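You operate a simulated robot arm through the tools that you are given. There is no shell and no other tool.

You are at the controls of a simulated robot arm. One attempt, no reset.

## Task
Plug the sink, run hot water to the white line and add soap.
Fine: tap off, nothing spilt.

The check looks at the end state, three seconds after you hand in, the way a careful person would. Anything else that was tipped, shoved, dropped, spilled or broken makes it a failure.

## Robot
A 6-joint arm with a two-finger parallel gripper, fixed in place. Base frame: the origin is at the foot of the arm, x ahead of it, y to its left, z up. Readings come in cm, rad, newtons and seconds.
With the tool pointing down near the work surface it reaches from about 14 to 84 cm from the base axis. Its first joint turns from -2.897 to 2.897 rad. Payload 3.91 kg.
The TCP is the grasp point between the finger pads, 3 cm short of the fingertips. In the tool frame z runs along the fingers and y along their closing line. The gripper opens to 11 cm. The fingers are 2 cm wide and 1 cm thick; the gripper's body (4.8 by 11.2 cm) begins 5.5 cm behind the TCP.
Orientation is told as [roll, pitch, yaw] about the base's x, y, z axes, in that order, counted from this pose: with the fingers straight down and closing along the base's y, the tool's x points along the base's -x, its y along +y and its z along -z.

## Interface
- The arm moves only by the tool step_arm. Its argument "steps" is a list of rows, each an object (a shift or turn left out is 0, a gripper value left out holds the last) with "angular": the turn, a rotation vector about the tool's x, y, z in rad, a list of three; "linear": the shift along the tool's x, y, z in m, a list of three; "fingers": the gripper command, from -1 (shut) to 1 (fully open), values between in proportion. In form: [{"angular": [ax, ay, az], "linear": [dx, dy, dz], "fingers": fingers}, ...]. A call has 1 to 20 rows; each row shifts and turns the commanded pose from where the row before left it, along the tool's axes as they then stand. Rows are played at 5 a second. More than 5 cm and 0.15 rad between two rows, or a gripper value outside its range, and nothing of the call is played. Where a pose cannot be reached the arm comes as near as it can. A force on the tool above 90 N (or 10 N above the force at the start of the call, whichever is more), or a blocked arm, ends the call early, and 0.2 s more pass. Each finger travels about 10.8 cm/s and halts on what it meets, pressing with about 30 N; the grip force reading is that of the motor and also rises with nothing between the fingers. The clock runs only during rows and for 0.2 s after the last one: add rows that do not move to give the fingers time. The reply holds the time, the measured pose of the TCP, the force on the tool along the base axes, the opening and the grip force, in the units named above and with some noise, with the torque about the TCP (base axes, N m) and any sound that the robot's microphone picked up, and new pictures: "views" is both (left out), scene, wrist or none.
- Cameras (640 x 400 px; columns grow to the right, rows downward): "scene" is fixed at [4.91, -49.93, 151.37]; the picture's right is [0.13, -0.99, 0.00], its down [-0.84, -0.11, -0.54] and it looks along [0.53, 0.07, -0.84] (base axes); focal length 293 px, centre (320, 200). "wrist" rides on the gripper at [7.7, 0.7, -11.4] in the tool frame; the picture's right is [-0.09, 1.00, 0.00], its down [-0.80, -0.07, -0.59] and it looks along [-0.59, -0.05, 0.80] (tool axes); focal length 270 px, centre (320, 200). There is no depth. A picture from a camera that has moved, and an enlarged one, comes with that camera's place and axes in the base frame and with its lens.
- raise_lower(by): slides the trunk up (or, below 0, down) by that many cm; the arm rides with it, the base frame stays. It gives what a move gives, with no picture.
- inspect(camera, box): a new picture of the part [left, top, right, bottom] of that camera's present view, enlarged. No time passes.
- hand_in(): hands the job in; it is judged then, once.

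Nothing tells you positions but the pictures and the camera data. Unless the task says otherwise, let go and move clear before handing in.

The tools are called after ">>>" by a JSON object that holds its "name" and its "arguments". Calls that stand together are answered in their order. step_arm: Moves the arm, as the interface text tells. Its arguments: {"type":"object","properties":{"steps":{"type":"array"},"views":{"type":"string","enum":["both","scene","wrist","none"]}},"required":["steps"]} The other tools are called the same way: raise_lower (by) slides the trunk up or down; inspect (camera, box) takes an enlarged picture of a part of a camera's view; hand_in () hands the job in.

At the start:

```text
time: 0.0
tool_pos: [29.67, -37.07, 120.94]
tool_rot: [-0.001, 0.0, 0.001]
contact_force: [0.8, 0.1, 0.5]
ft_torque: [0.03, -0.03, 0.03]
width: 10.99
grip_force: 0.0
trunk travel left (down, up): [-47.5, 6.5]
```

scene: 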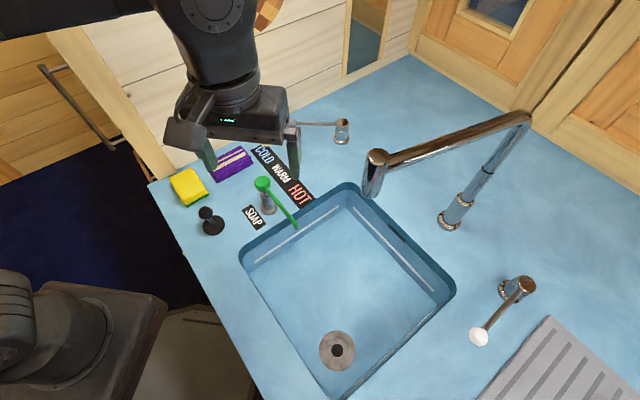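
wrist: 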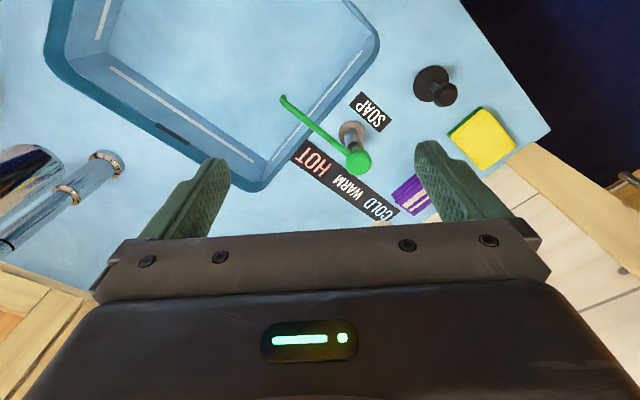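

I see a blue counter with a sink, a black plug near the soap pump, a tap with a swivel spout, and two levers (one near the COLD/WARM/HOT strip, one by the drainer). I'll look closer before moving.

>>> {"name": "inspect", "arguments": {"camera": "scene", "box": [160, 100, 360, 250]}}

>>> {"name": "inspect", "arguments": {"camera": "scene", "box": [340, 100, 560, 360]}}

>>> {"name": "inspect", "arguments": {"camera": "scene", "box": [230, 170, 470, 400]}}

>>> {"name": "inspect", "arguments": {"camera": "wrist", "box": [260, 40, 560, 230]}}

```text
2.67 times, centred on (260, 175) of scene
camera zoom: at [4.91, -49.93, 151.37], right [0.13, -0.99, 0.0], down [-0.84, -0.11, -0.54], along [0.53, 0.07, -0.84], focal length 781 px, centre (480, 267)
```

zoom: 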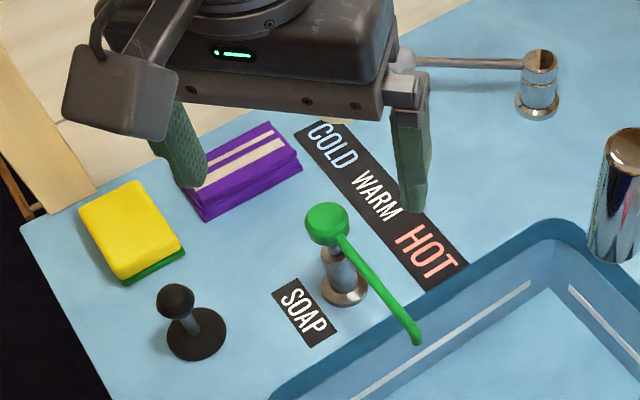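

```text
1.54 times, centred on (450, 230) of scene
camera zoom: at [4.91, -49.93, 151.37], right [0.13, -0.99, 0.0], down [-0.84, -0.11, -0.54], along [0.53, 0.07, -0.84], focal length 451 px, centre (120, 154)
```

zoom: 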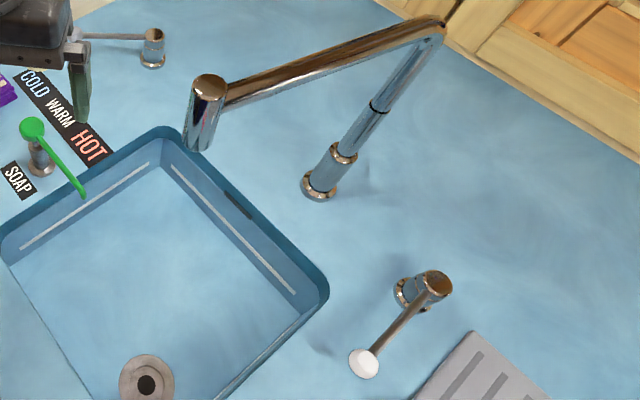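

```text
1.74 times, centred on (350, 285) of scene
camera zoom: at [4.91, -49.93, 151.37], right [0.13, -0.99, 0.0], down [-0.84, -0.11, -0.54], along [0.53, 0.07, -0.84], focal length 509 px, centre (268, 52)
```

zoom: 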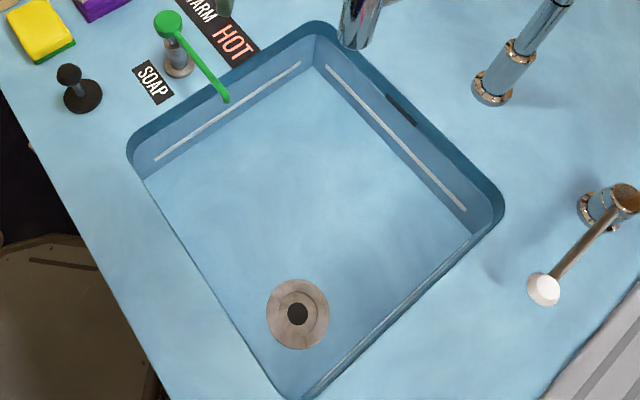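

```text
2.11 times, centred on (410, 135) of wrist
camera zoom: at [21.97, -36.37, 132.33], right [0.09, 1.0, 0.0], down [0.8, -0.07, 0.59], along [0.59, -0.05, -0.8], focal length 569 px, centre (130, 337)
```

zoom: 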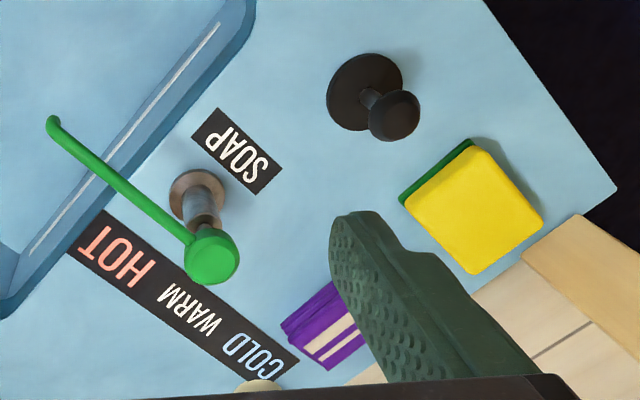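

The counter looks to be at about z=90. The plug is at roughly (33, -21) with its knob at z≈96, the soap pump at (39.5, -33), and the drain near (12, -53) on the sink floor. The spout end is near (31, -54) at z≈120. First I'll move above the plug and look again.

>>> {"name": "step_arm", "arguments": {"steps": [{"linear": [-0.0069, 0.0323, 0.0], "fingers": 0.3}, {"linear": [-0.0069, 0.0323, 0.0]}, {"linear": [-0.0069, 0.0323, 0.0]}, {"linear": [-0.0069, 0.0323, 0.0]}, {"linear": [-0.0069, 0.0323, 0.0]}, {"linear": [0, 0, 0.03]}, {"linear": [0, 0, 0.03]}, {"linear": [0, 0, 0.03]}, {}], "views": "both"}}

```text
time: 2.0
tool_pos: [33.23, -20.96, 111.92]
tool_rot: [-0.003, 0.001, 0.0]
contact_force: [0.2, -0.2, -0.3]
ft_torque: [-0.02, -0.01, -0.05]
width: 7.17
grip_force: 0.0
trunk travel left (down, up): [-47.5, 6.5]
camera wrist: at [25.52, -20.24, 123.29], right [0.09, 1.0, 0.0], down [0.8, -0.07, 0.59], along [0.59, -0.05, -0.8], focal length 270 px, centre (320, 200)
```

scene: 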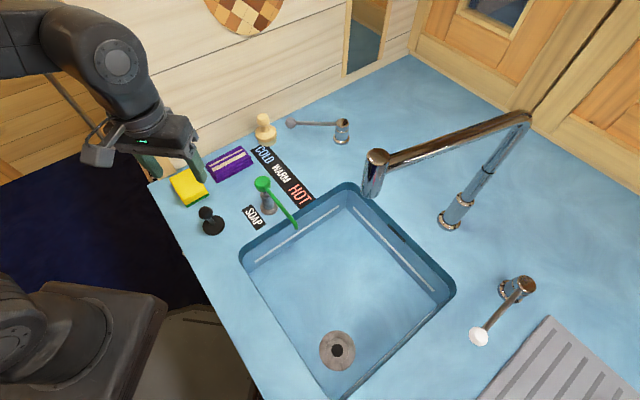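
wrist: 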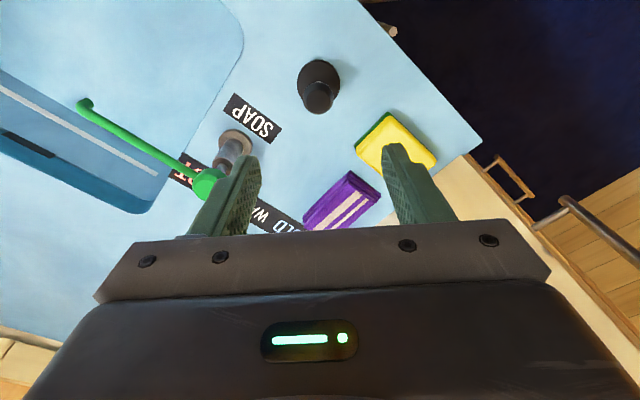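

The arm is above the plug and the left lever's handle is now in view. I'll zoom in on the lever and on the plug.

>>> {"name": "inspect", "arguments": {"camera": "scene", "box": [230, 90, 390, 190]}}

>>> {"name": "inspect", "arguments": {"camera": "scene", "box": [440, 250, 600, 350]}}

>>> {"name": "inspect", "arguments": {"camera": "scene", "box": [160, 160, 320, 260]}}

>>> {"name": "inspect", "arguments": {"camera": "wrist", "box": [240, 40, 400, 140]}}

```text
4.00 times, centred on (310, 140) of scene
camera zoom: at [4.91, -49.93, 151.37], right [0.13, -0.99, 0.0], down [-0.84, -0.11, -0.54], along [0.53, 0.07, -0.84], focal length 1172 px, centre (360, 440)
```

zoom: 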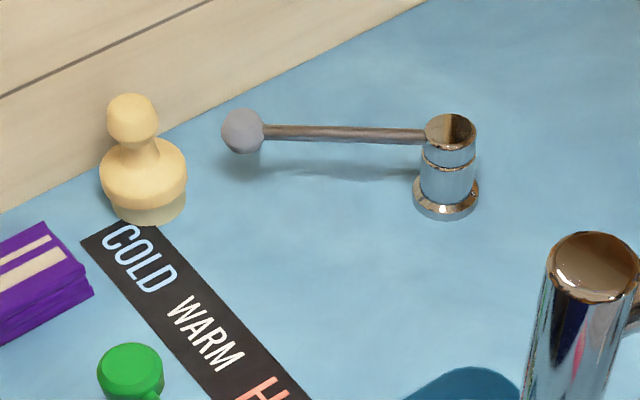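

```text
4.00 times, centred on (520, 300) of scene
camera zoom: at [4.91, -49.93, 151.37], right [0.13, -0.99, 0.0], down [-0.84, -0.11, -0.54], along [0.53, 0.07, -0.84], focal length 1172 px, centre (-480, -200)
```

zoom: 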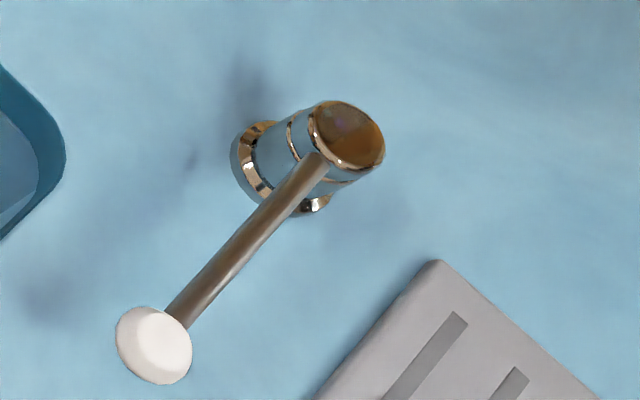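

```text
4.00 times, centred on (240, 210) of scene
camera zoom: at [4.91, -49.93, 151.37], right [0.13, -0.99, 0.0], down [-0.84, -0.11, -0.54], along [0.53, 0.07, -0.84], focal length 1172 px, centre (640, 160)
```

zoom: 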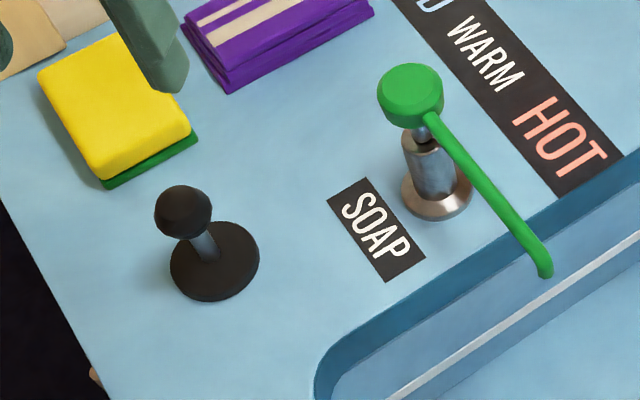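

```text
4.00 times, centred on (320, 90) of wrist
camera zoom: at [25.52, -20.24, 123.29], right [0.09, 1.0, 0.0], down [0.8, -0.07, 0.59], along [0.59, -0.05, -0.8], focal length 1081 px, centre (320, 640)
```

zoom: 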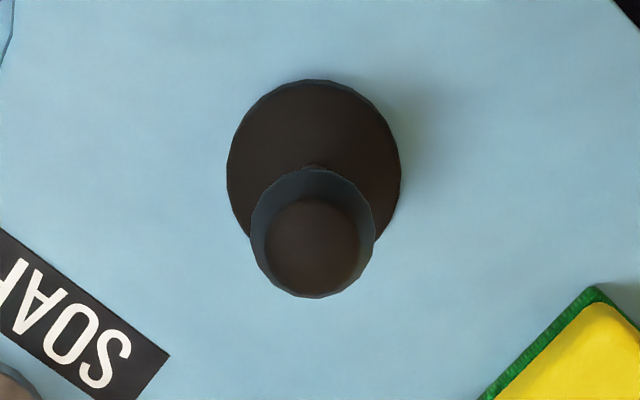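

The plug is upright at about (33.1, -21.0) with a 3 cm knob around z=96. I'm descending with the fingers partly open to straddle the knob.

>>> {"name": "step_arm", "arguments": {"steps": [{"linear": [0.001, 0, 0.04]}, {"linear": [0, 0, 0.04]}, {"linear": [0, 0, 0.04]}, {"linear": [0, 0, 0.03]}, {"linear": [0, 0, 0.012]}, {}], "views": "both"}}

>>> {"name": "inspect", "arguments": {"camera": "scene", "box": [300, 310, 400, 390]}}

```text
time: 3.4
tool_pos: [32.76, -20.94, 95.81]
tool_rot: [0.0, 0.0, 0.001]
contact_force: [0.6, -0.1, -0.3]
ft_torque: [0.01, 0.0, -0.03]
width: 7.13
grip_force: 0.1
trunk travel left (down, up): [-47.5, 6.5]
camera wrist: at [25.13, -20.18, 107.26], right [0.09, 1.0, 0.0], down [0.8, -0.07, 0.59], along [0.59, -0.05, -0.8], focal length 270 px, centre (320, 200)
```

scene: 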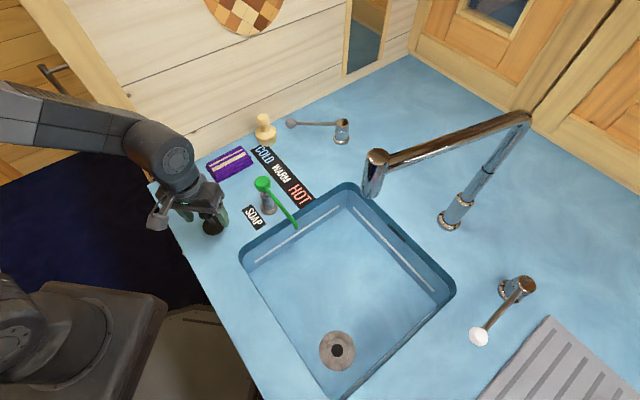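
wrist: 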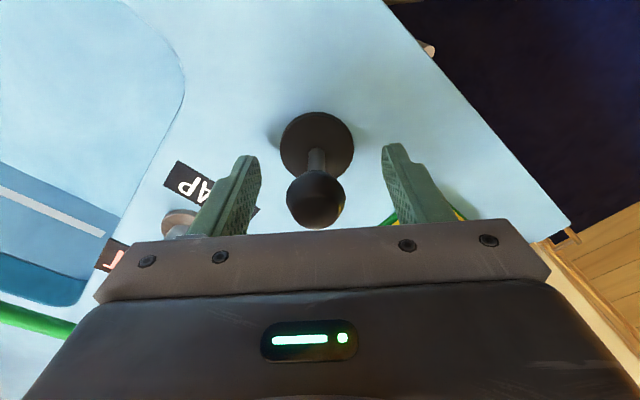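

```text
5.00 times, centred on (350, 350) of scene
camera zoom: at [4.91, -49.93, 151.37], right [0.13, -0.99, 0.0], down [-0.84, -0.11, -0.54], along [0.53, 0.07, -0.84], focal length 1464 px, centre (170, -550)
```

zoom: 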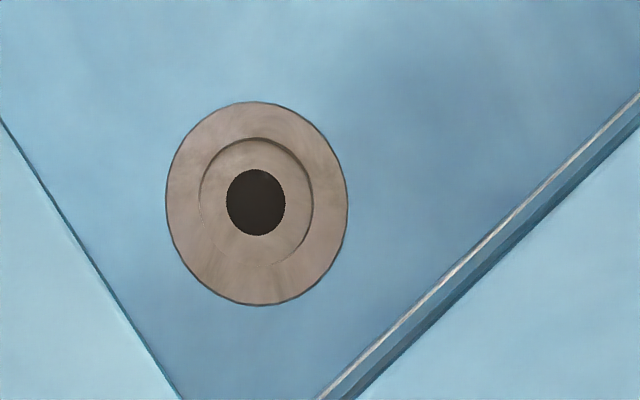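

The knob sits between the fingers at roughly x=33.2, y=-21.05. I'll shift slightly to centre on it and close.

>>> {"name": "step_arm", "arguments": {"steps": [{"linear": [-0.0035, -0.001, 0]}, {"fingers": -1}, {"fingers": -1}, {"fingers": -1}, {"fingers": -1}], "views": "wrist"}}

```text
time: 4.6
tool_pos: [33.21, -20.97, 95.81]
tool_rot: [-0.001, 0.0, 0.0]
contact_force: [0.7, -0.3, 2.2]
ft_torque: [0.02, -0.01, -0.01]
width: 3.06
grip_force: 29.5
trunk travel left (down, up): [-47.5, 6.5]
camera wrist: at [25.51, -20.34, 107.22], right [0.09, 1.0, 0.0], down [0.8, -0.07, 0.59], along [0.59, -0.05, -0.8], focal length 270 px, centre (320, 200)
```

wrist: 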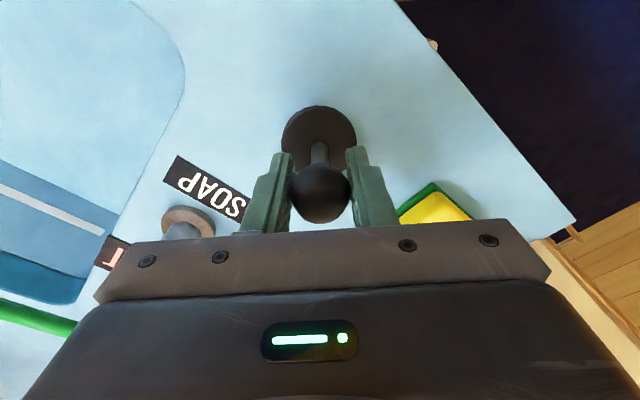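

The plug is gripped at 3.06 cm. I'll lift it straight up and carry it over the sink at a safe height.

>>> {"name": "step_arm", "arguments": {"steps": [{"linear": [0, 0, -0.02]}, {"linear": [0, 0, -0.035]}, {"linear": [0, 0, -0.035]}, {"linear": [0, 0, -0.035]}, {"linear": [0, 0, -0.035]}, {"linear": [0.021, -0.032, 0]}, {"linear": [0.021, -0.032, 0]}, {"linear": [0.021, -0.032, 0]}, {"linear": [0.021, -0.032, 0]}, {"linear": [0.021, -0.032, 0]}, {"linear": [0.021, -0.032, 0]}, {"linear": [0.021, -0.032, 0]}, {"linear": [0.021, -0.032, 0]}, {"linear": [0.021, -0.032, 0]}, {"linear": [0.021, -0.032, 0]}, {}], "views": "both"}}

```text
time: 8.0
tool_pos: [12.6, -53.17, 111.69]
tool_rot: [0.0, -0.001, 0.003]
contact_force: [0.3, 0.0, -1.0]
ft_torque: [0.02, -0.01, 0.01]
width: 0.0
grip_force: 29.9
trunk travel left (down, up): [-47.5, 6.5]
camera wrist: at [4.92, -52.45, 123.1], right [0.09, 1.0, 0.0], down [0.8, -0.07, 0.59], along [0.59, -0.05, -0.8], focal length 270 px, centre (320, 200)
```

scene: 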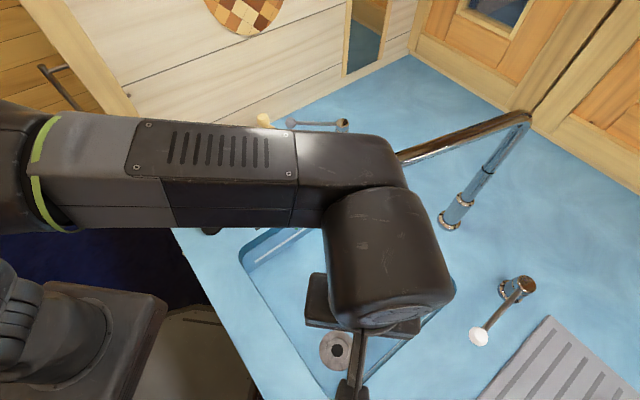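
wrist: 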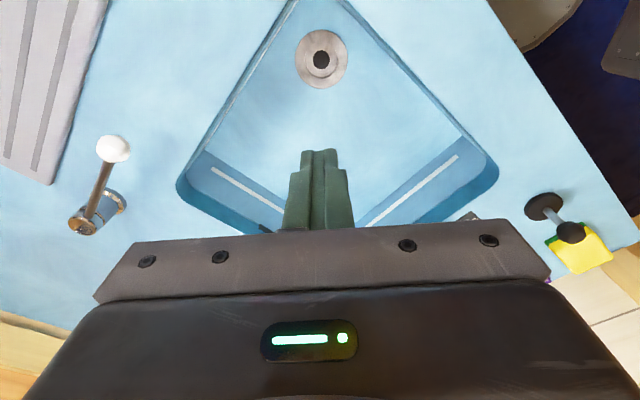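

The gripper reads width 0, so the plug slipped out on the lift. It seems to be still standing near its original spot. Before regripping I'll look at the plug, the closed fingers and the drain.

>>> {"name": "inspect", "arguments": {"camera": "wrist", "box": [480, 160, 640, 280]}}

>>> {"name": "inspect", "arguments": {"camera": "wrist", "box": [260, 140, 380, 240]}}

>>> {"name": "inspect", "arguments": {"camera": "wrist", "box": [260, 0, 380, 100]}}

>>> {"name": "inspect", "arguments": {"camera": "wrist", "box": [0, 100, 220, 260]}}

```text
3.33 times, centred on (560, 220) of wrist
camera zoom: at [4.92, -52.45, 123.1], right [0.09, 1.0, 0.0], down [0.8, -0.07, 0.59], along [0.59, -0.05, -0.8], focal length 901 px, centre (-480, 133)
```

zoom: 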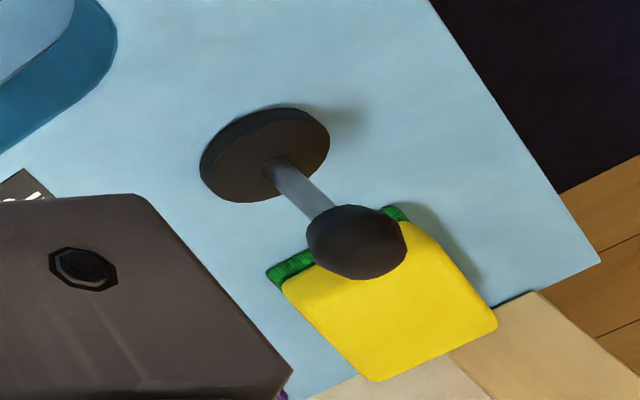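

```text
4.00 times, centred on (320, 190) of wrist
camera zoom: at [4.92, -52.45, 123.1], right [0.09, 1.0, 0.0], down [0.8, -0.07, 0.59], along [0.59, -0.05, -0.8], focal length 1081 px, centre (320, 240)
```

zoom: 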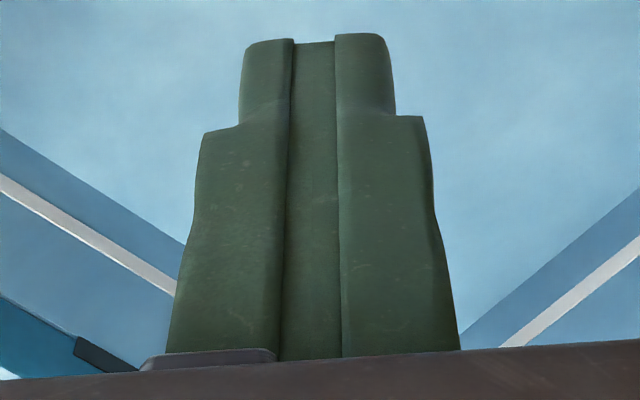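

```text
4.00 times, centred on (320, 50) of wrist
camera zoom: at [4.92, -52.45, 123.1], right [0.09, 1.0, 0.0], down [0.8, -0.07, 0.59], along [0.59, -0.05, -0.8], focal length 1081 px, centre (320, 800)
```

zoom: 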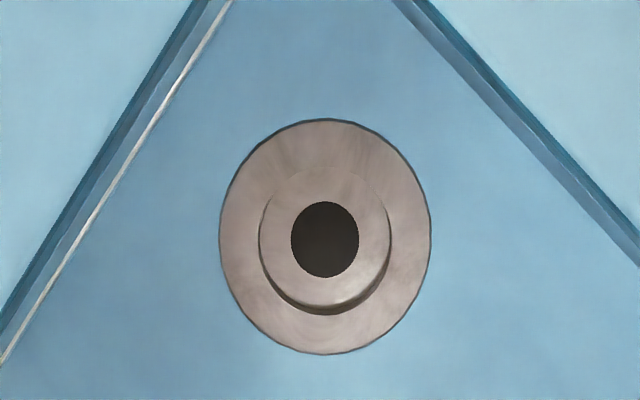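

```text
2.50 times, centred on (110, 180) of wrist
camera zoom: at [4.92, -52.45, 123.1], right [0.09, 1.0, 0.0], down [0.8, -0.07, 0.59], along [0.59, -0.05, -0.8], focal length 676 px, centre (845, 250)
```

zoom: 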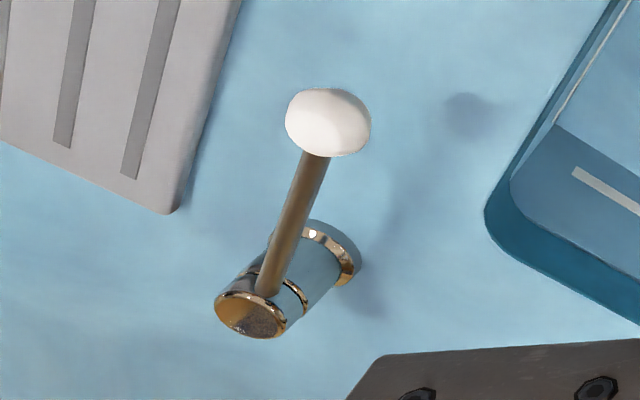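

The plug is still upright at about (33.1, -20.9), and the drain centre is at about (12.05, -52.9) on a floor near z≈77. I'll go back to the plug and grip deeper, with the knob further up between the fingers, then lift slowly.

>>> {"name": "step_arm", "arguments": {"steps": [{"linear": [-0.0205, 0.0323, 0], "fingers": 0.3}, {"linear": [-0.0205, 0.0323, 0]}, {"linear": [-0.0205, 0.0323, 0]}, {"linear": [-0.0205, 0.0323, 0]}, {"linear": [-0.0205, 0.0323, 0]}, {"linear": [-0.0205, 0.0323, 0]}, {"linear": [-0.0205, 0.0323, 0]}, {"linear": [-0.0205, 0.0323, 0]}, {"linear": [-0.0205, 0.0323, 0]}, {"linear": [-0.0205, 0.0323, 0]}, {"linear": [0, 0, 0.04]}, {"linear": [0, 0, 0.04]}, {"linear": [0, 0, 0.02]}, {}], "views": "both"}}

>>> {"name": "inspect", "arguments": {"camera": "wrist", "box": [240, 80, 400, 220]}}

```text
time: 11.0
tool_pos: [32.85, -20.92, 101.81]
tool_rot: [0.0, -0.001, 0.0]
contact_force: [0.0, -0.1, -0.8]
ft_torque: [0.0, -0.02, -0.04]
width: 7.16
grip_force: 0.1
trunk travel left (down, up): [-47.5, 6.5]
camera wrist: at [25.21, -20.06, 113.07], right [0.09, 1.0, 0.0], down [0.8, -0.07, 0.59], along [0.59, -0.05, -0.8], focal length 270 px, centre (320, 200)
```

scene: 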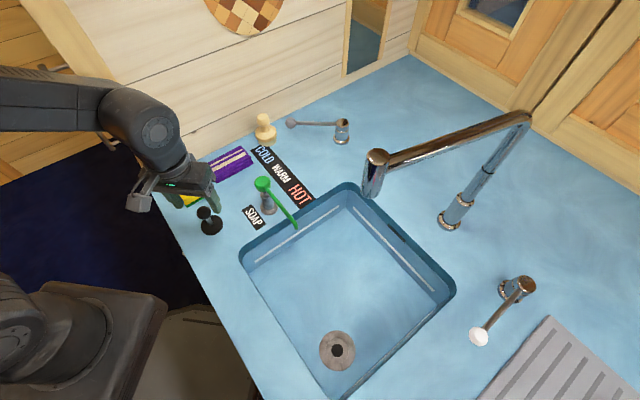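
wrist: 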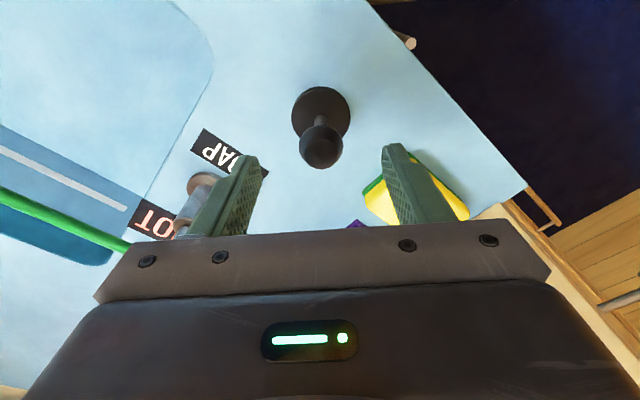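

```text
2.86 times, centred on (320, 150) of wrist
camera zoom: at [25.21, -20.06, 113.07], right [0.09, 1.0, 0.0], down [0.8, -0.07, 0.59], along [0.59, -0.05, -0.8], focal length 772 px, centre (320, 343)
```

zoom: 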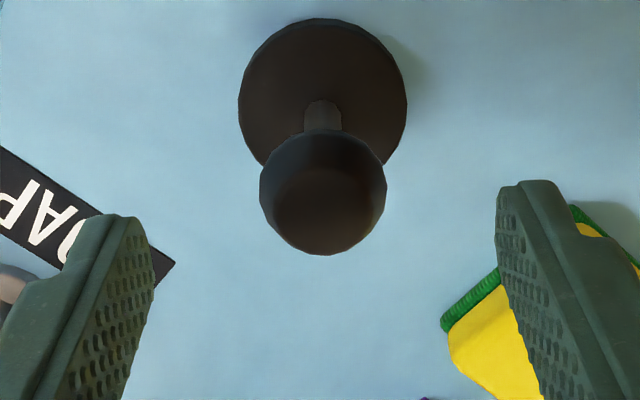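

The plug hasn't toppled and is centred near (33.05, -20.7). I'll descend to a deeper grip at z≈94.8, close, then lift slowly and check.

>>> {"name": "step_arm", "arguments": {"steps": [{"linear": [-0.002, 0.0025, 0.03]}, {"linear": [0, 0, 0.03]}, {"linear": [0, 0, 0.01]}, {}, {"fingers": -1}, {"fingers": -1}, {"fingers": -1}, {"fingers": -1}, {"linear": [0, 0, -0.005]}, {"linear": [0, 0, -0.005]}, {"linear": [0, 0, -0.005]}, {"linear": [0, 0, -0.005]}, {}], "views": "wrist"}}

```text
time: 13.8
tool_pos: [32.98, -20.42, 96.97]
tool_rot: [-0.001, 0.0, 0.002]
contact_force: [-0.1, -0.6, -0.1]
ft_torque: [-0.02, 0.02, -0.02]
width: 3.04
grip_force: 29.7
trunk travel left (down, up): [-47.5, 6.5]
camera wrist: at [25.36, -19.7, 108.28], right [0.09, 1.0, 0.0], down [0.8, -0.07, 0.59], along [0.59, -0.05, -0.8], focal length 270 px, centre (320, 200)
```

wrist: 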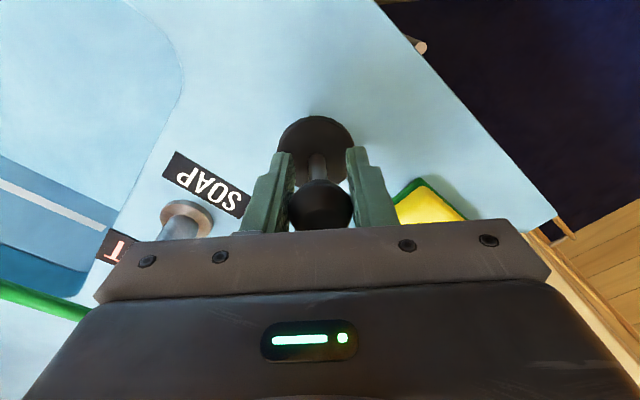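

The knob stayed in the same place between the fingers while rising, so the grip is holding. I'll continue lifting gently and check again.

>>> {"name": "step_arm", "arguments": {"steps": [{"linear": [0, 0, -0.01]}, {"linear": [0, 0, -0.01]}, {"linear": [0, 0, -0.01]}, {"linear": [0, 0, -0.015]}, {"linear": [0, 0, -0.015]}, {"linear": [0, 0, -0.015]}, {"linear": [0, 0, -0.015]}, {}], "views": "both"}}

```text
time: 15.6
tool_pos: [33.1, -20.62, 105.62]
tool_rot: [0.0, 0.002, 0.002]
contact_force: [1.2, -0.1, -0.7]
ft_torque: [0.0, 0.03, -0.01]
width: 3.05
grip_force: 30.1
trunk travel left (down, up): [-47.5, 6.5]
camera wrist: at [25.32, -19.79, 117.13], right [0.09, 1.0, 0.0], down [0.8, -0.07, 0.59], along [0.59, -0.05, -0.8], focal length 270 px, centre (320, 200)
```

scene: 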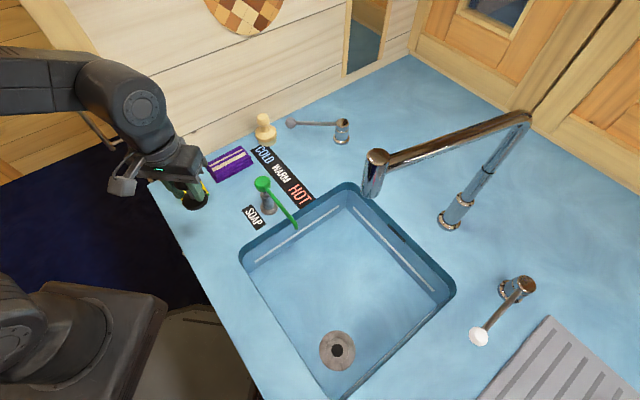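
wrist: 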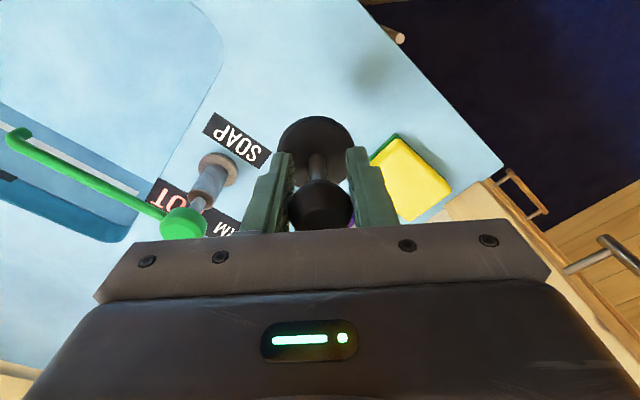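

The plug is firmly held now (width 3.05). To pick a safe tool yaw for lowering into the sink I need the depth, so I'm zooming in on the walls.

>>> {"name": "inspect", "arguments": {"camera": "scene", "box": [235, 180, 365, 275]}}

>>> {"name": "inspect", "arguments": {"camera": "scene", "box": [340, 180, 470, 310]}}

```text
4.21 times, centred on (300, 228) of scene
camera zoom: at [4.91, -49.93, 151.37], right [0.13, -0.99, 0.0], down [-0.84, -0.11, -0.54], along [0.53, 0.07, -0.84], focal length 1233 px, centre (404, 84)
```

zoom: 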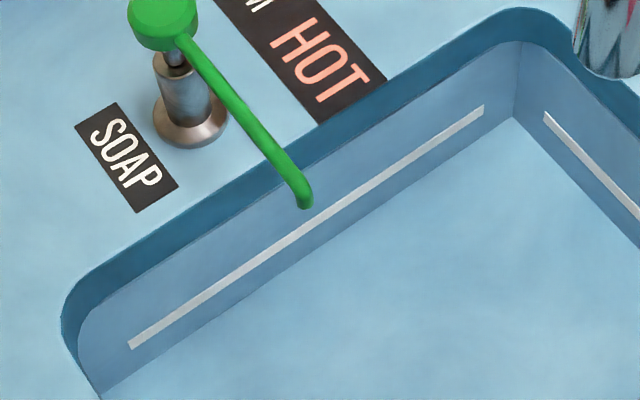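

```text
3.08 times, centred on (405, 245) of scene
camera zoom: at [4.91, -49.93, 151.37], right [0.13, -0.99, 0.0], down [-0.84, -0.11, -0.54], along [0.53, 0.07, -0.84], focal length 901 px, centre (58, 62)
```

zoom: 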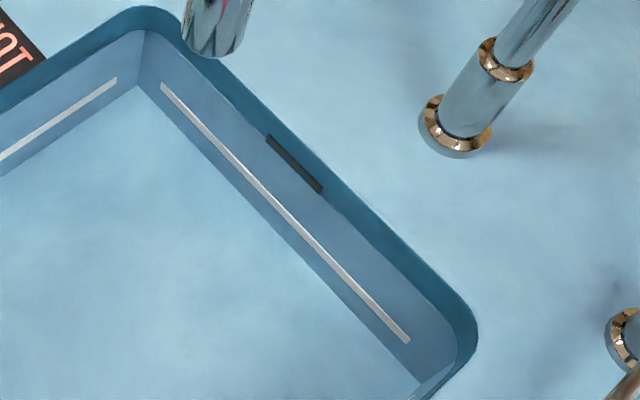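

The basin is roughly 13–17 cm deep and the drain is about 7 cm from both near walls. At the current yaw the wrist camera would end up over the corner rim, so I'll yaw the tool by -135° to put the camera over the open basin. I'm doing that up here first.

>>> {"name": "step_arm", "arguments": {"steps": [{"linear": [0, 0, -0.01]}, {"linear": [0, 0, -0.01]}, {"linear": [0, 0, -0.01]}, {"angular": [0, 0, 0.14]}, {"angular": [0, 0, 0.14]}, {"angular": [0, 0, 0.14]}, {"angular": [0, 0, 0.14]}, {"angular": [0, 0, 0.14]}, {"angular": [0, 0, 0.14]}, {"angular": [0, 0, 0.14]}, {"angular": [0, 0, 0.14]}, {"angular": [0, 0, 0.14]}, {"angular": [0, 0, 0.14]}, {"angular": [0, 0, 0.14]}, {"angular": [0, 0, 0.14]}, {"angular": [0, 0, 0.14]}, {"angular": [0, 0, 0.14]}, {"angular": [0, 0, 0.14]}, {"angular": [0, 0, 0.14]}, {"angular": [0, 0, 0.116]}], "views": "both"}}

```text
time: 19.8
tool_pos: [33.0, -20.56, 108.76]
tool_rot: [0.002, 0.0, -2.356]
contact_force: [0.3, -0.2, -1.0]
ft_torque: [0.0, 0.01, -0.02]
width: 3.04
grip_force: 30.3
trunk travel left (down, up): [-47.5, 6.5]
camera wrist: at [38.97, -15.5, 120.11], right [0.64, -0.77, 0.0], down [-0.62, -0.52, 0.59], along [-0.46, -0.38, -0.8], focal length 270 px, centre (320, 200)
```

scene: 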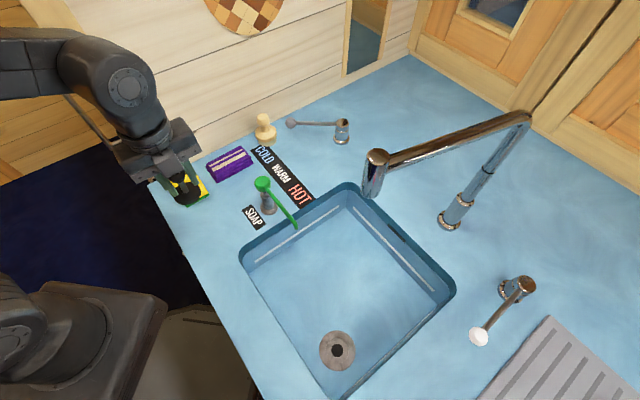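
wrist: 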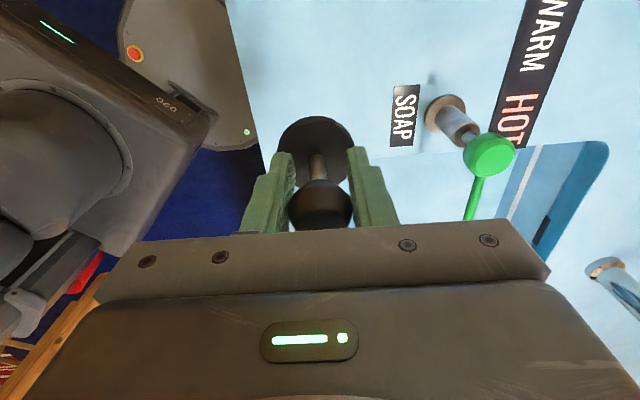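

Yaw is set and the plug is still held. Now I'm translating it over the drain.

>>> {"name": "step_arm", "arguments": {"steps": [{"linear": [-0.01, 0.002, 0]}, {"linear": [-0.02, 0.0042, 0]}, {"linear": [-0.02, 0.0042, 0]}, {"linear": [-0.02, 0.0042, 0]}, {"linear": [-0.02, 0.0042, 0]}, {"linear": [-0.02, 0.0042, 0]}, {"linear": [-0.02, 0.0042, 0]}, {"linear": [-0.02, 0.0042, 0]}, {"linear": [-0.02, 0.0042, 0]}, {"linear": [-0.02, 0.0042, 0]}, {"linear": [-0.02, 0.0042, 0]}, {"linear": [-0.02, 0.0042, 0]}, {"linear": [-0.02, 0.0042, 0]}, {"linear": [-0.02, 0.0042, 0]}, {"linear": [-0.02, 0.0042, 0]}, {"linear": [-0.02, 0.0042, 0]}, {"linear": [-0.02, 0.0042, 0]}, {"linear": [-0.02, 0.0042, 0]}, {"linear": [-0.02, 0.0042, 0]}, {"linear": [-0.0065, 0.002, 0]}], "views": "both"}}

```text
time: 24.0
tool_pos: [12.05, -52.98, 108.68]
tool_rot: [-0.001, -0.001, -2.355]
contact_force: [0.0, -0.1, -0.2]
ft_torque: [-0.01, 0.0, -0.03]
width: 3.03
grip_force: 30.3
trunk travel left (down, up): [-47.5, 6.5]
camera wrist: at [18.0, -47.78, 120.21], right [0.64, -0.77, 0.0], down [-0.62, -0.52, 0.59], along [-0.46, -0.38, -0.8], focal length 270 px, centre (320, 200)
```

scene: 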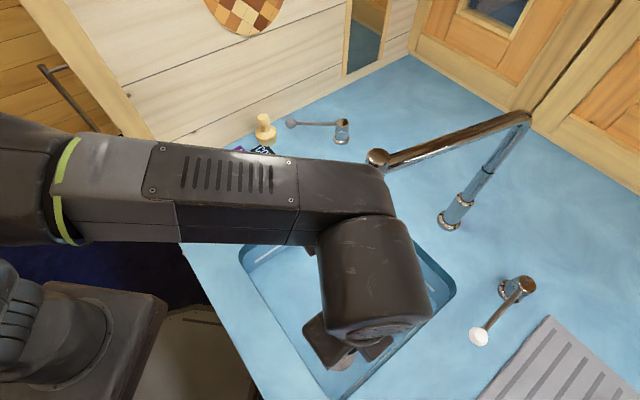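
wrist: 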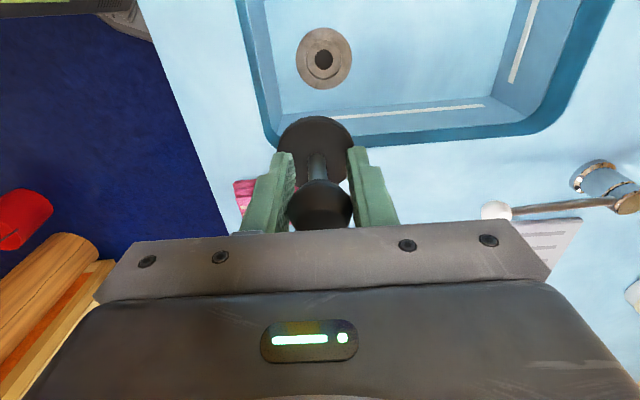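

The plug is above the drain. Triangulating from the two wrist views puts the drain at about (12.85, -52.95) and the floor at z≈72.5. I'll zoom in to check the plug's tilt in the grip and the drain's centre.

>>> {"name": "inspect", "arguments": {"camera": "wrist", "box": [260, 20, 390, 110]}}

>>> {"name": "inspect", "arguments": {"camera": "wrist", "box": [240, 100, 400, 240]}}

```text
4.44 times, centred on (325, 65) of wrist
camera zoom: at [18.0, -47.78, 120.21], right [0.64, -0.77, 0.0], down [-0.62, -0.52, 0.59], along [-0.46, -0.38, -0.8], focal length 1201 px, centre (298, 800)
```

zoom: 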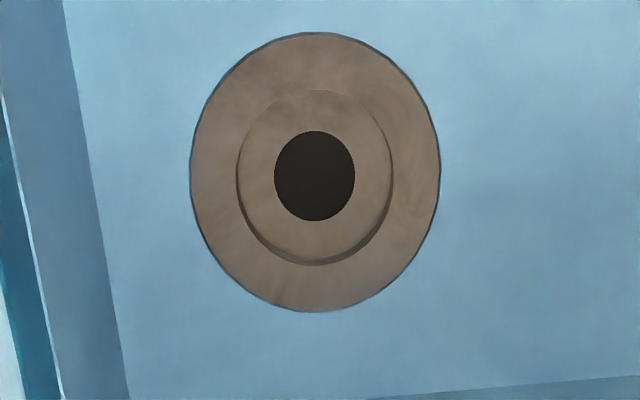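

```text
2.86 times, centred on (320, 170) of wrist
camera zoom: at [18.0, -47.78, 120.21], right [0.64, -0.77, 0.0], down [-0.62, -0.52, 0.59], along [-0.46, -0.38, -0.8], focal length 772 px, centre (320, 286)
```

zoom: 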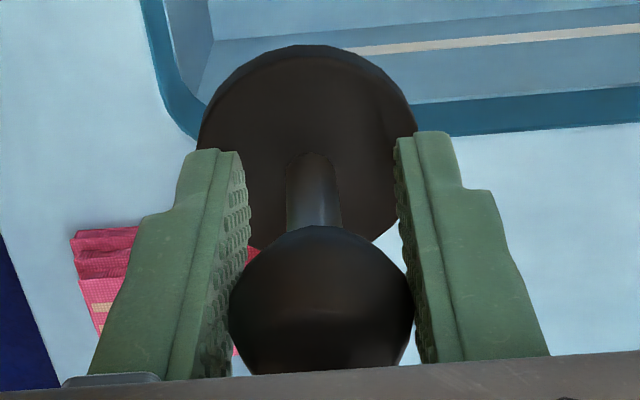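

The disc (~5.1 cm) should fit the drain's inner recess (~5.6 cm), so I need accuracy of a few millimetres. I'll lower in stages with a small x correction.

>>> {"name": "step_arm", "arguments": {"steps": [{"linear": [0.0045, 0.0042, 0.02]}, {"linear": [0, 0, 0.025]}, {"linear": [0, 0, 0.025]}, {"linear": [0, 0, 0.025]}, {"linear": [0, 0, 0.025]}, {"linear": [0, 0, 0.025]}, {"linear": [0, 0, 0.025]}, {}], "views": "both"}}

```text
time: 25.8
tool_pos: [12.74, -52.59, 91.63]
tool_rot: [0.0, -0.001, -2.357]
contact_force: [-0.4, -0.3, -0.4]
ft_torque: [0.0, 0.02, -0.01]
width: 3.03
grip_force: 30.3
trunk travel left (down, up): [-47.5, 6.5]
camera wrist: at [18.6, -47.51, 103.06], right [0.64, -0.77, 0.0], down [-0.62, -0.52, 0.59], along [-0.46, -0.38, -0.8], focal length 270 px, centre (320, 200)
```

scene: 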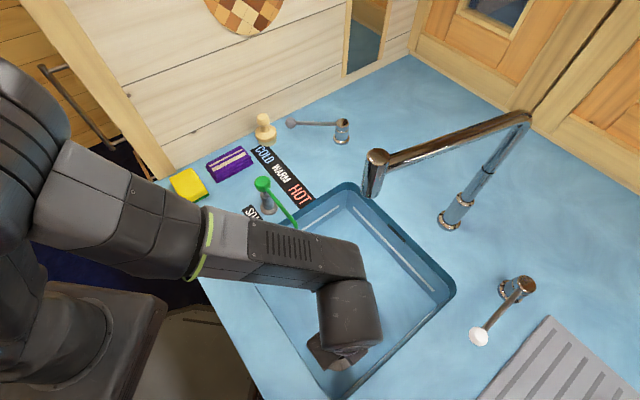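
wrist: 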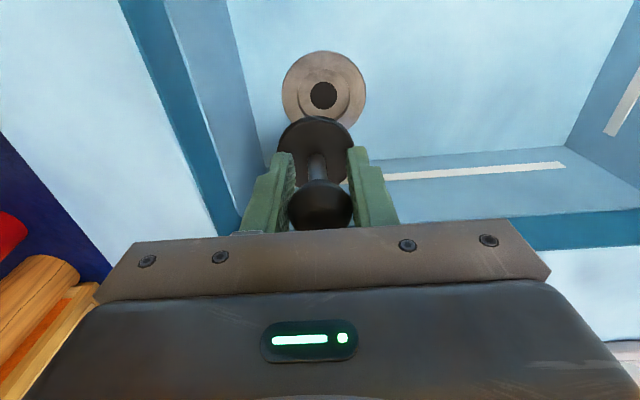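

The drain is aligned to within about half a centimetre. I'll correct along tool y and lower further, to a few cm above the floor.

>>> {"name": "step_arm", "arguments": {"steps": [{"linear": [-0.001, 0.005, 0.02]}, {"linear": [0, 0, 0.02]}, {"linear": [0, 0, 0.02]}, {"linear": [0, 0, 0.02]}, {"linear": [0, 0, 0.015]}, {}], "views": "both"}}

>>> {"name": "inspect", "arguments": {"camera": "wrist", "box": [240, 80, 400, 180]}}

>>> {"name": "inspect", "arguments": {"camera": "scene", "box": [280, 290, 400, 400]}}

```text
time: 27.2
tool_pos: [12.88, -53.32, 82.03]
tool_rot: [-0.001, 0.001, -2.356]
contact_force: [-0.2, -0.5, -1.2]
ft_torque: [0.03, 0.01, 0.01]
width: 3.03
grip_force: 30.4
trunk travel left (down, up): [-47.5, 6.5]
camera wrist: at [18.89, -48.12, 93.52], right [0.64, -0.77, 0.0], down [-0.62, -0.52, 0.59], along [-0.46, -0.38, -0.8], focal length 270 px, centre (320, 200)
```

scene: 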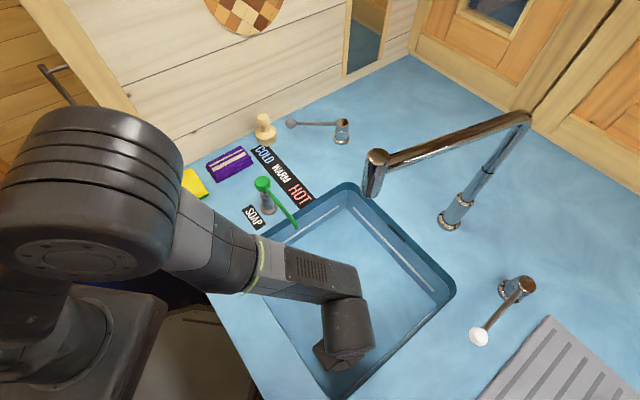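
wrist: 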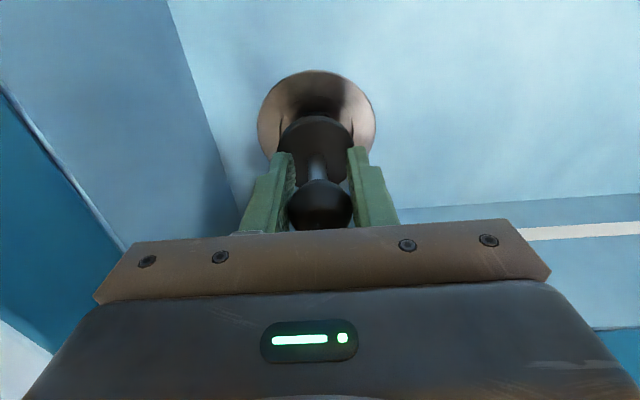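

```text
4.00 times, centred on (320, 130) of wrist
camera zoom: at [18.89, -48.12, 93.52], right [0.64, -0.77, 0.0], down [-0.62, -0.52, 0.59], along [-0.46, -0.38, -0.8], focal length 1081 px, centre (320, 480)
```

zoom: 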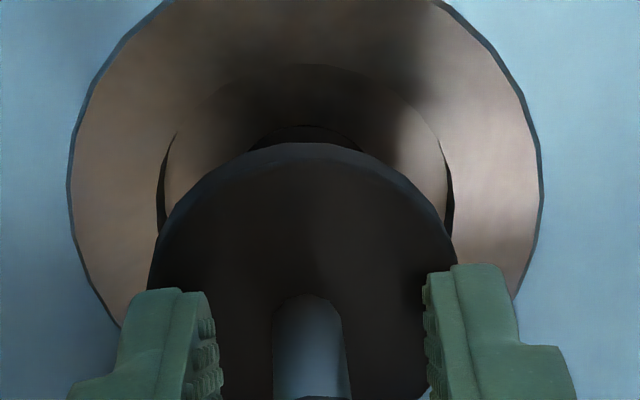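

```text
3.64 times, centred on (340, 345) of scene
camera zoom: at [4.91, -49.93, 151.37], right [0.13, -0.99, 0.0], down [-0.84, -0.11, -0.54], along [0.53, 0.07, -0.84], focal length 1065 px, centre (247, -327)
```

zoom: 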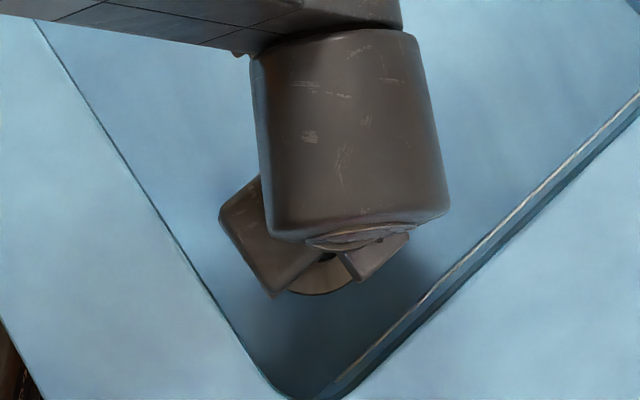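

The view is excellent: the disc and the recess are laterally centred on each other to within 1–2 mm, with roughly 3 cm still to go down. I'll lower 2 cm and look again.

>>> {"name": "step_arm", "arguments": {"steps": [{"linear": [0, 0, 0.01]}, {"linear": [0, 0, 0.01]}, {}], "views": "wrist"}}

>>> {"name": "inspect", "arguments": {"camera": "wrist", "box": [240, 80, 400, 180]}}

```text
time: 28.0
tool_pos: [13.16, -53.31, 80.12]
tool_rot: [0.0, 0.001, -2.356]
contact_force: [-0.2, 0.2, -0.9]
ft_torque: [0.01, 0.0, 0.05]
width: 3.05
grip_force: 30.0
trunk travel left (down, up): [-47.5, 6.5]
camera wrist: at [18.95, -48.25, 91.56], right [0.64, -0.77, 0.0], down [-0.62, -0.52, 0.59], along [-0.46, -0.38, -0.8], focal length 270 px, centre (320, 200)
```

wrist: 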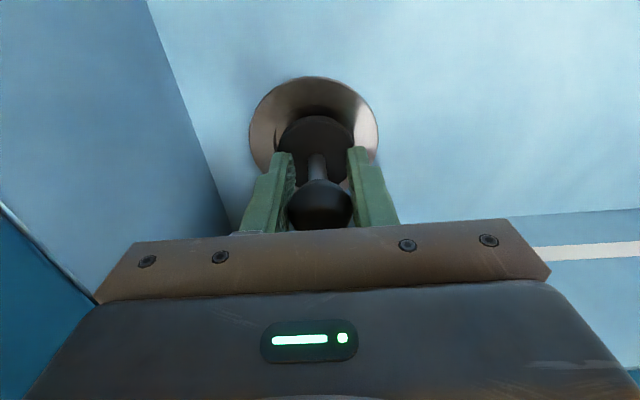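

```text
4.00 times, centred on (320, 130) of wrist
camera zoom: at [18.95, -48.25, 91.56], right [0.64, -0.77, 0.0], down [-0.62, -0.52, 0.59], along [-0.46, -0.38, -0.8], focal length 1081 px, centre (320, 480)
```

zoom: 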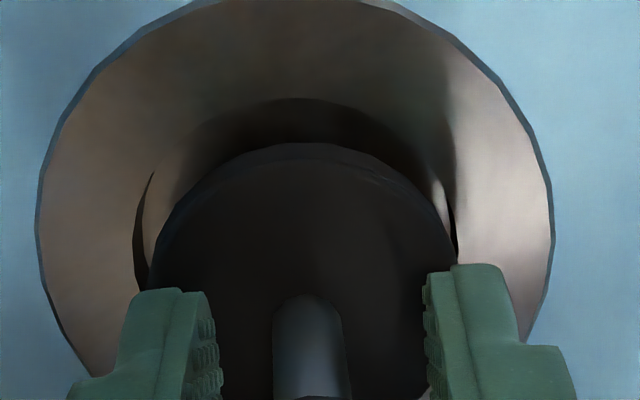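

There's a slight lateral error of about 1.4 mm. I'm correcting it and lowering gently while watching the force.

>>> {"name": "step_arm", "arguments": {"steps": [{"linear": [0, -0.0013, 0.004]}, {"linear": [0, 0, 0.004]}, {"linear": [0, 0, 0.002]}, {}], "views": "wrist"}}

>>> {"name": "inspect", "arguments": {"camera": "wrist", "box": [240, 80, 400, 180]}}

```text
time: 29.0
tool_pos: [12.88, -53.16, 79.11]
tool_rot: [0.001, 0.0, -2.355]
contact_force: [-0.1, -0.5, -0.4]
ft_torque: [-0.02, 0.0, 0.0]
width: 3.06
grip_force: 29.7
trunk travel left (down, up): [-47.5, 6.5]
camera wrist: at [18.83, -48.08, 90.59], right [0.64, -0.77, 0.0], down [-0.62, -0.52, 0.59], along [-0.46, -0.38, -0.8], focal length 270 px, centre (320, 200)
```

wrist: 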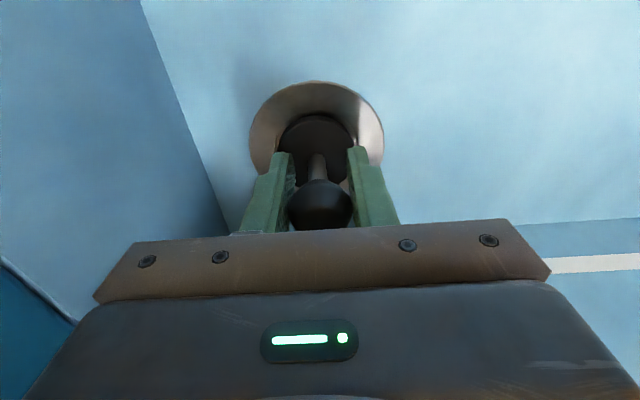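

```text
4.00 times, centred on (320, 130) of wrist
camera zoom: at [18.83, -48.08, 90.59], right [0.64, -0.77, 0.0], down [-0.62, -0.52, 0.59], along [-0.46, -0.38, -0.8], focal length 1081 px, centre (320, 480)
```

zoom: 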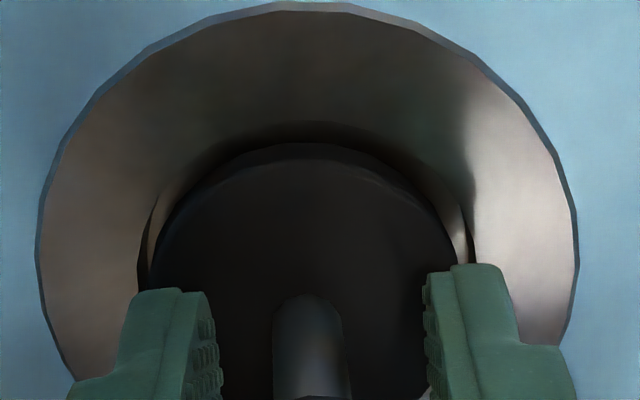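

Alignment looks right. I'll keep lowering in 2 mm steps until contact.

>>> {"name": "step_arm", "arguments": {"steps": [{"linear": [0, 0.0005, 0.002]}, {"linear": [0, 0, 0.002]}, {"linear": [0, 0, 0.002]}, {}], "views": "wrist"}}

>>> {"name": "inspect", "arguments": {"camera": "wrist", "box": [240, 80, 400, 180]}}

```text
time: 30.0
tool_pos: [12.86, -53.22, 78.99]
tool_rot: [0.004, -0.002, -2.355]
contact_force: [-3.3, 2.8, 24.4]
ft_torque: [-0.25, -0.18, 0.02]
width: 3.04
grip_force: 29.7
trunk travel left (down, up): [-47.5, 6.5]
camera wrist: at [18.81, -48.06, 90.32], right [0.64, -0.77, 0.0], down [-0.62, -0.51, 0.6], along [-0.45, -0.39, -0.8], focal length 270 px, centre (320, 200)
```

wrist: 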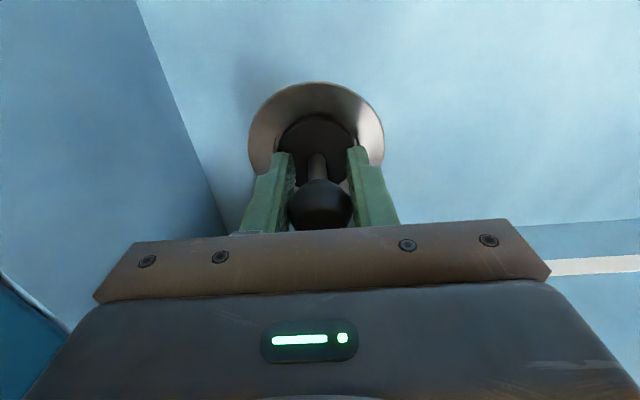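

```text
4.00 times, centred on (320, 130) of wrist
camera zoom: at [18.81, -48.06, 90.32], right [0.64, -0.77, 0.0], down [-0.62, -0.51, 0.6], along [-0.45, -0.39, -0.8], focal length 1081 px, centre (320, 480)
```

zoom: 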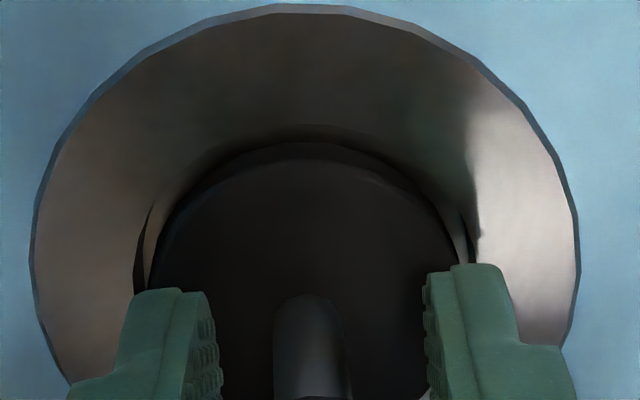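

There's contact at 24 N at about flange level, with the disc well centred visually. I'll relieve the pressure and release so the plug can settle flat, then inspect it.

>>> {"name": "step_arm", "arguments": {"steps": [{"linear": [0, 0, -0.002]}, {"linear": [0, 0, -0.002]}, {}, {"fingers": -0.2}, {"fingers": 0.0}, {}, {}], "views": "wrist"}}

>>> {"name": "inspect", "arguments": {"camera": "wrist", "box": [240, 80, 400, 180]}}

```text
time: 31.6
tool_pos: [12.92, -53.2, 79.08]
tool_rot: [0.0, -0.001, -2.354]
contact_force: [0.6, 0.7, 0.0]
ft_torque: [-0.01, -0.01, 0.01]
width: 5.51
grip_force: 0.0
trunk travel left (down, up): [-47.5, 6.5]
camera wrist: at [18.81, -48.07, 90.44], right [0.64, -0.77, 0.0], down [-0.62, -0.52, 0.59], along [-0.46, -0.38, -0.8], focal length 270 px, centre (320, 200)
```

wrist: 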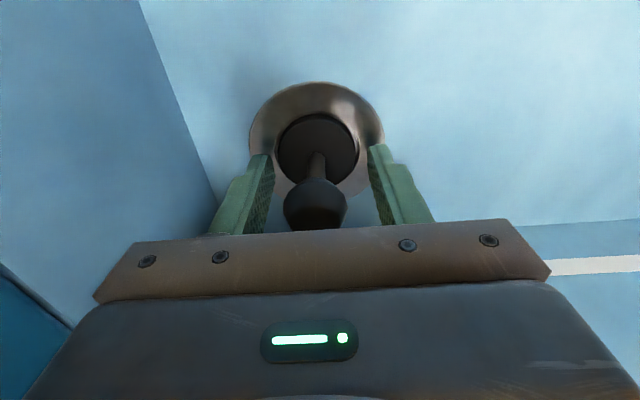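

```text
4.00 times, centred on (320, 130) of wrist
camera zoom: at [18.81, -48.07, 90.44], right [0.64, -0.77, 0.0], down [-0.62, -0.52, 0.59], along [-0.46, -0.38, -0.8], focal length 1081 px, centre (320, 480)
```

zoom: 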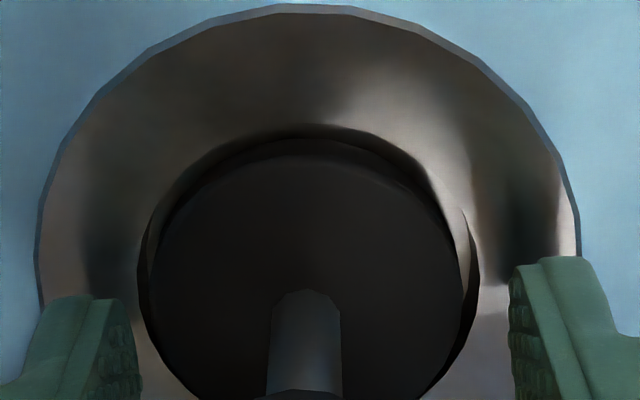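

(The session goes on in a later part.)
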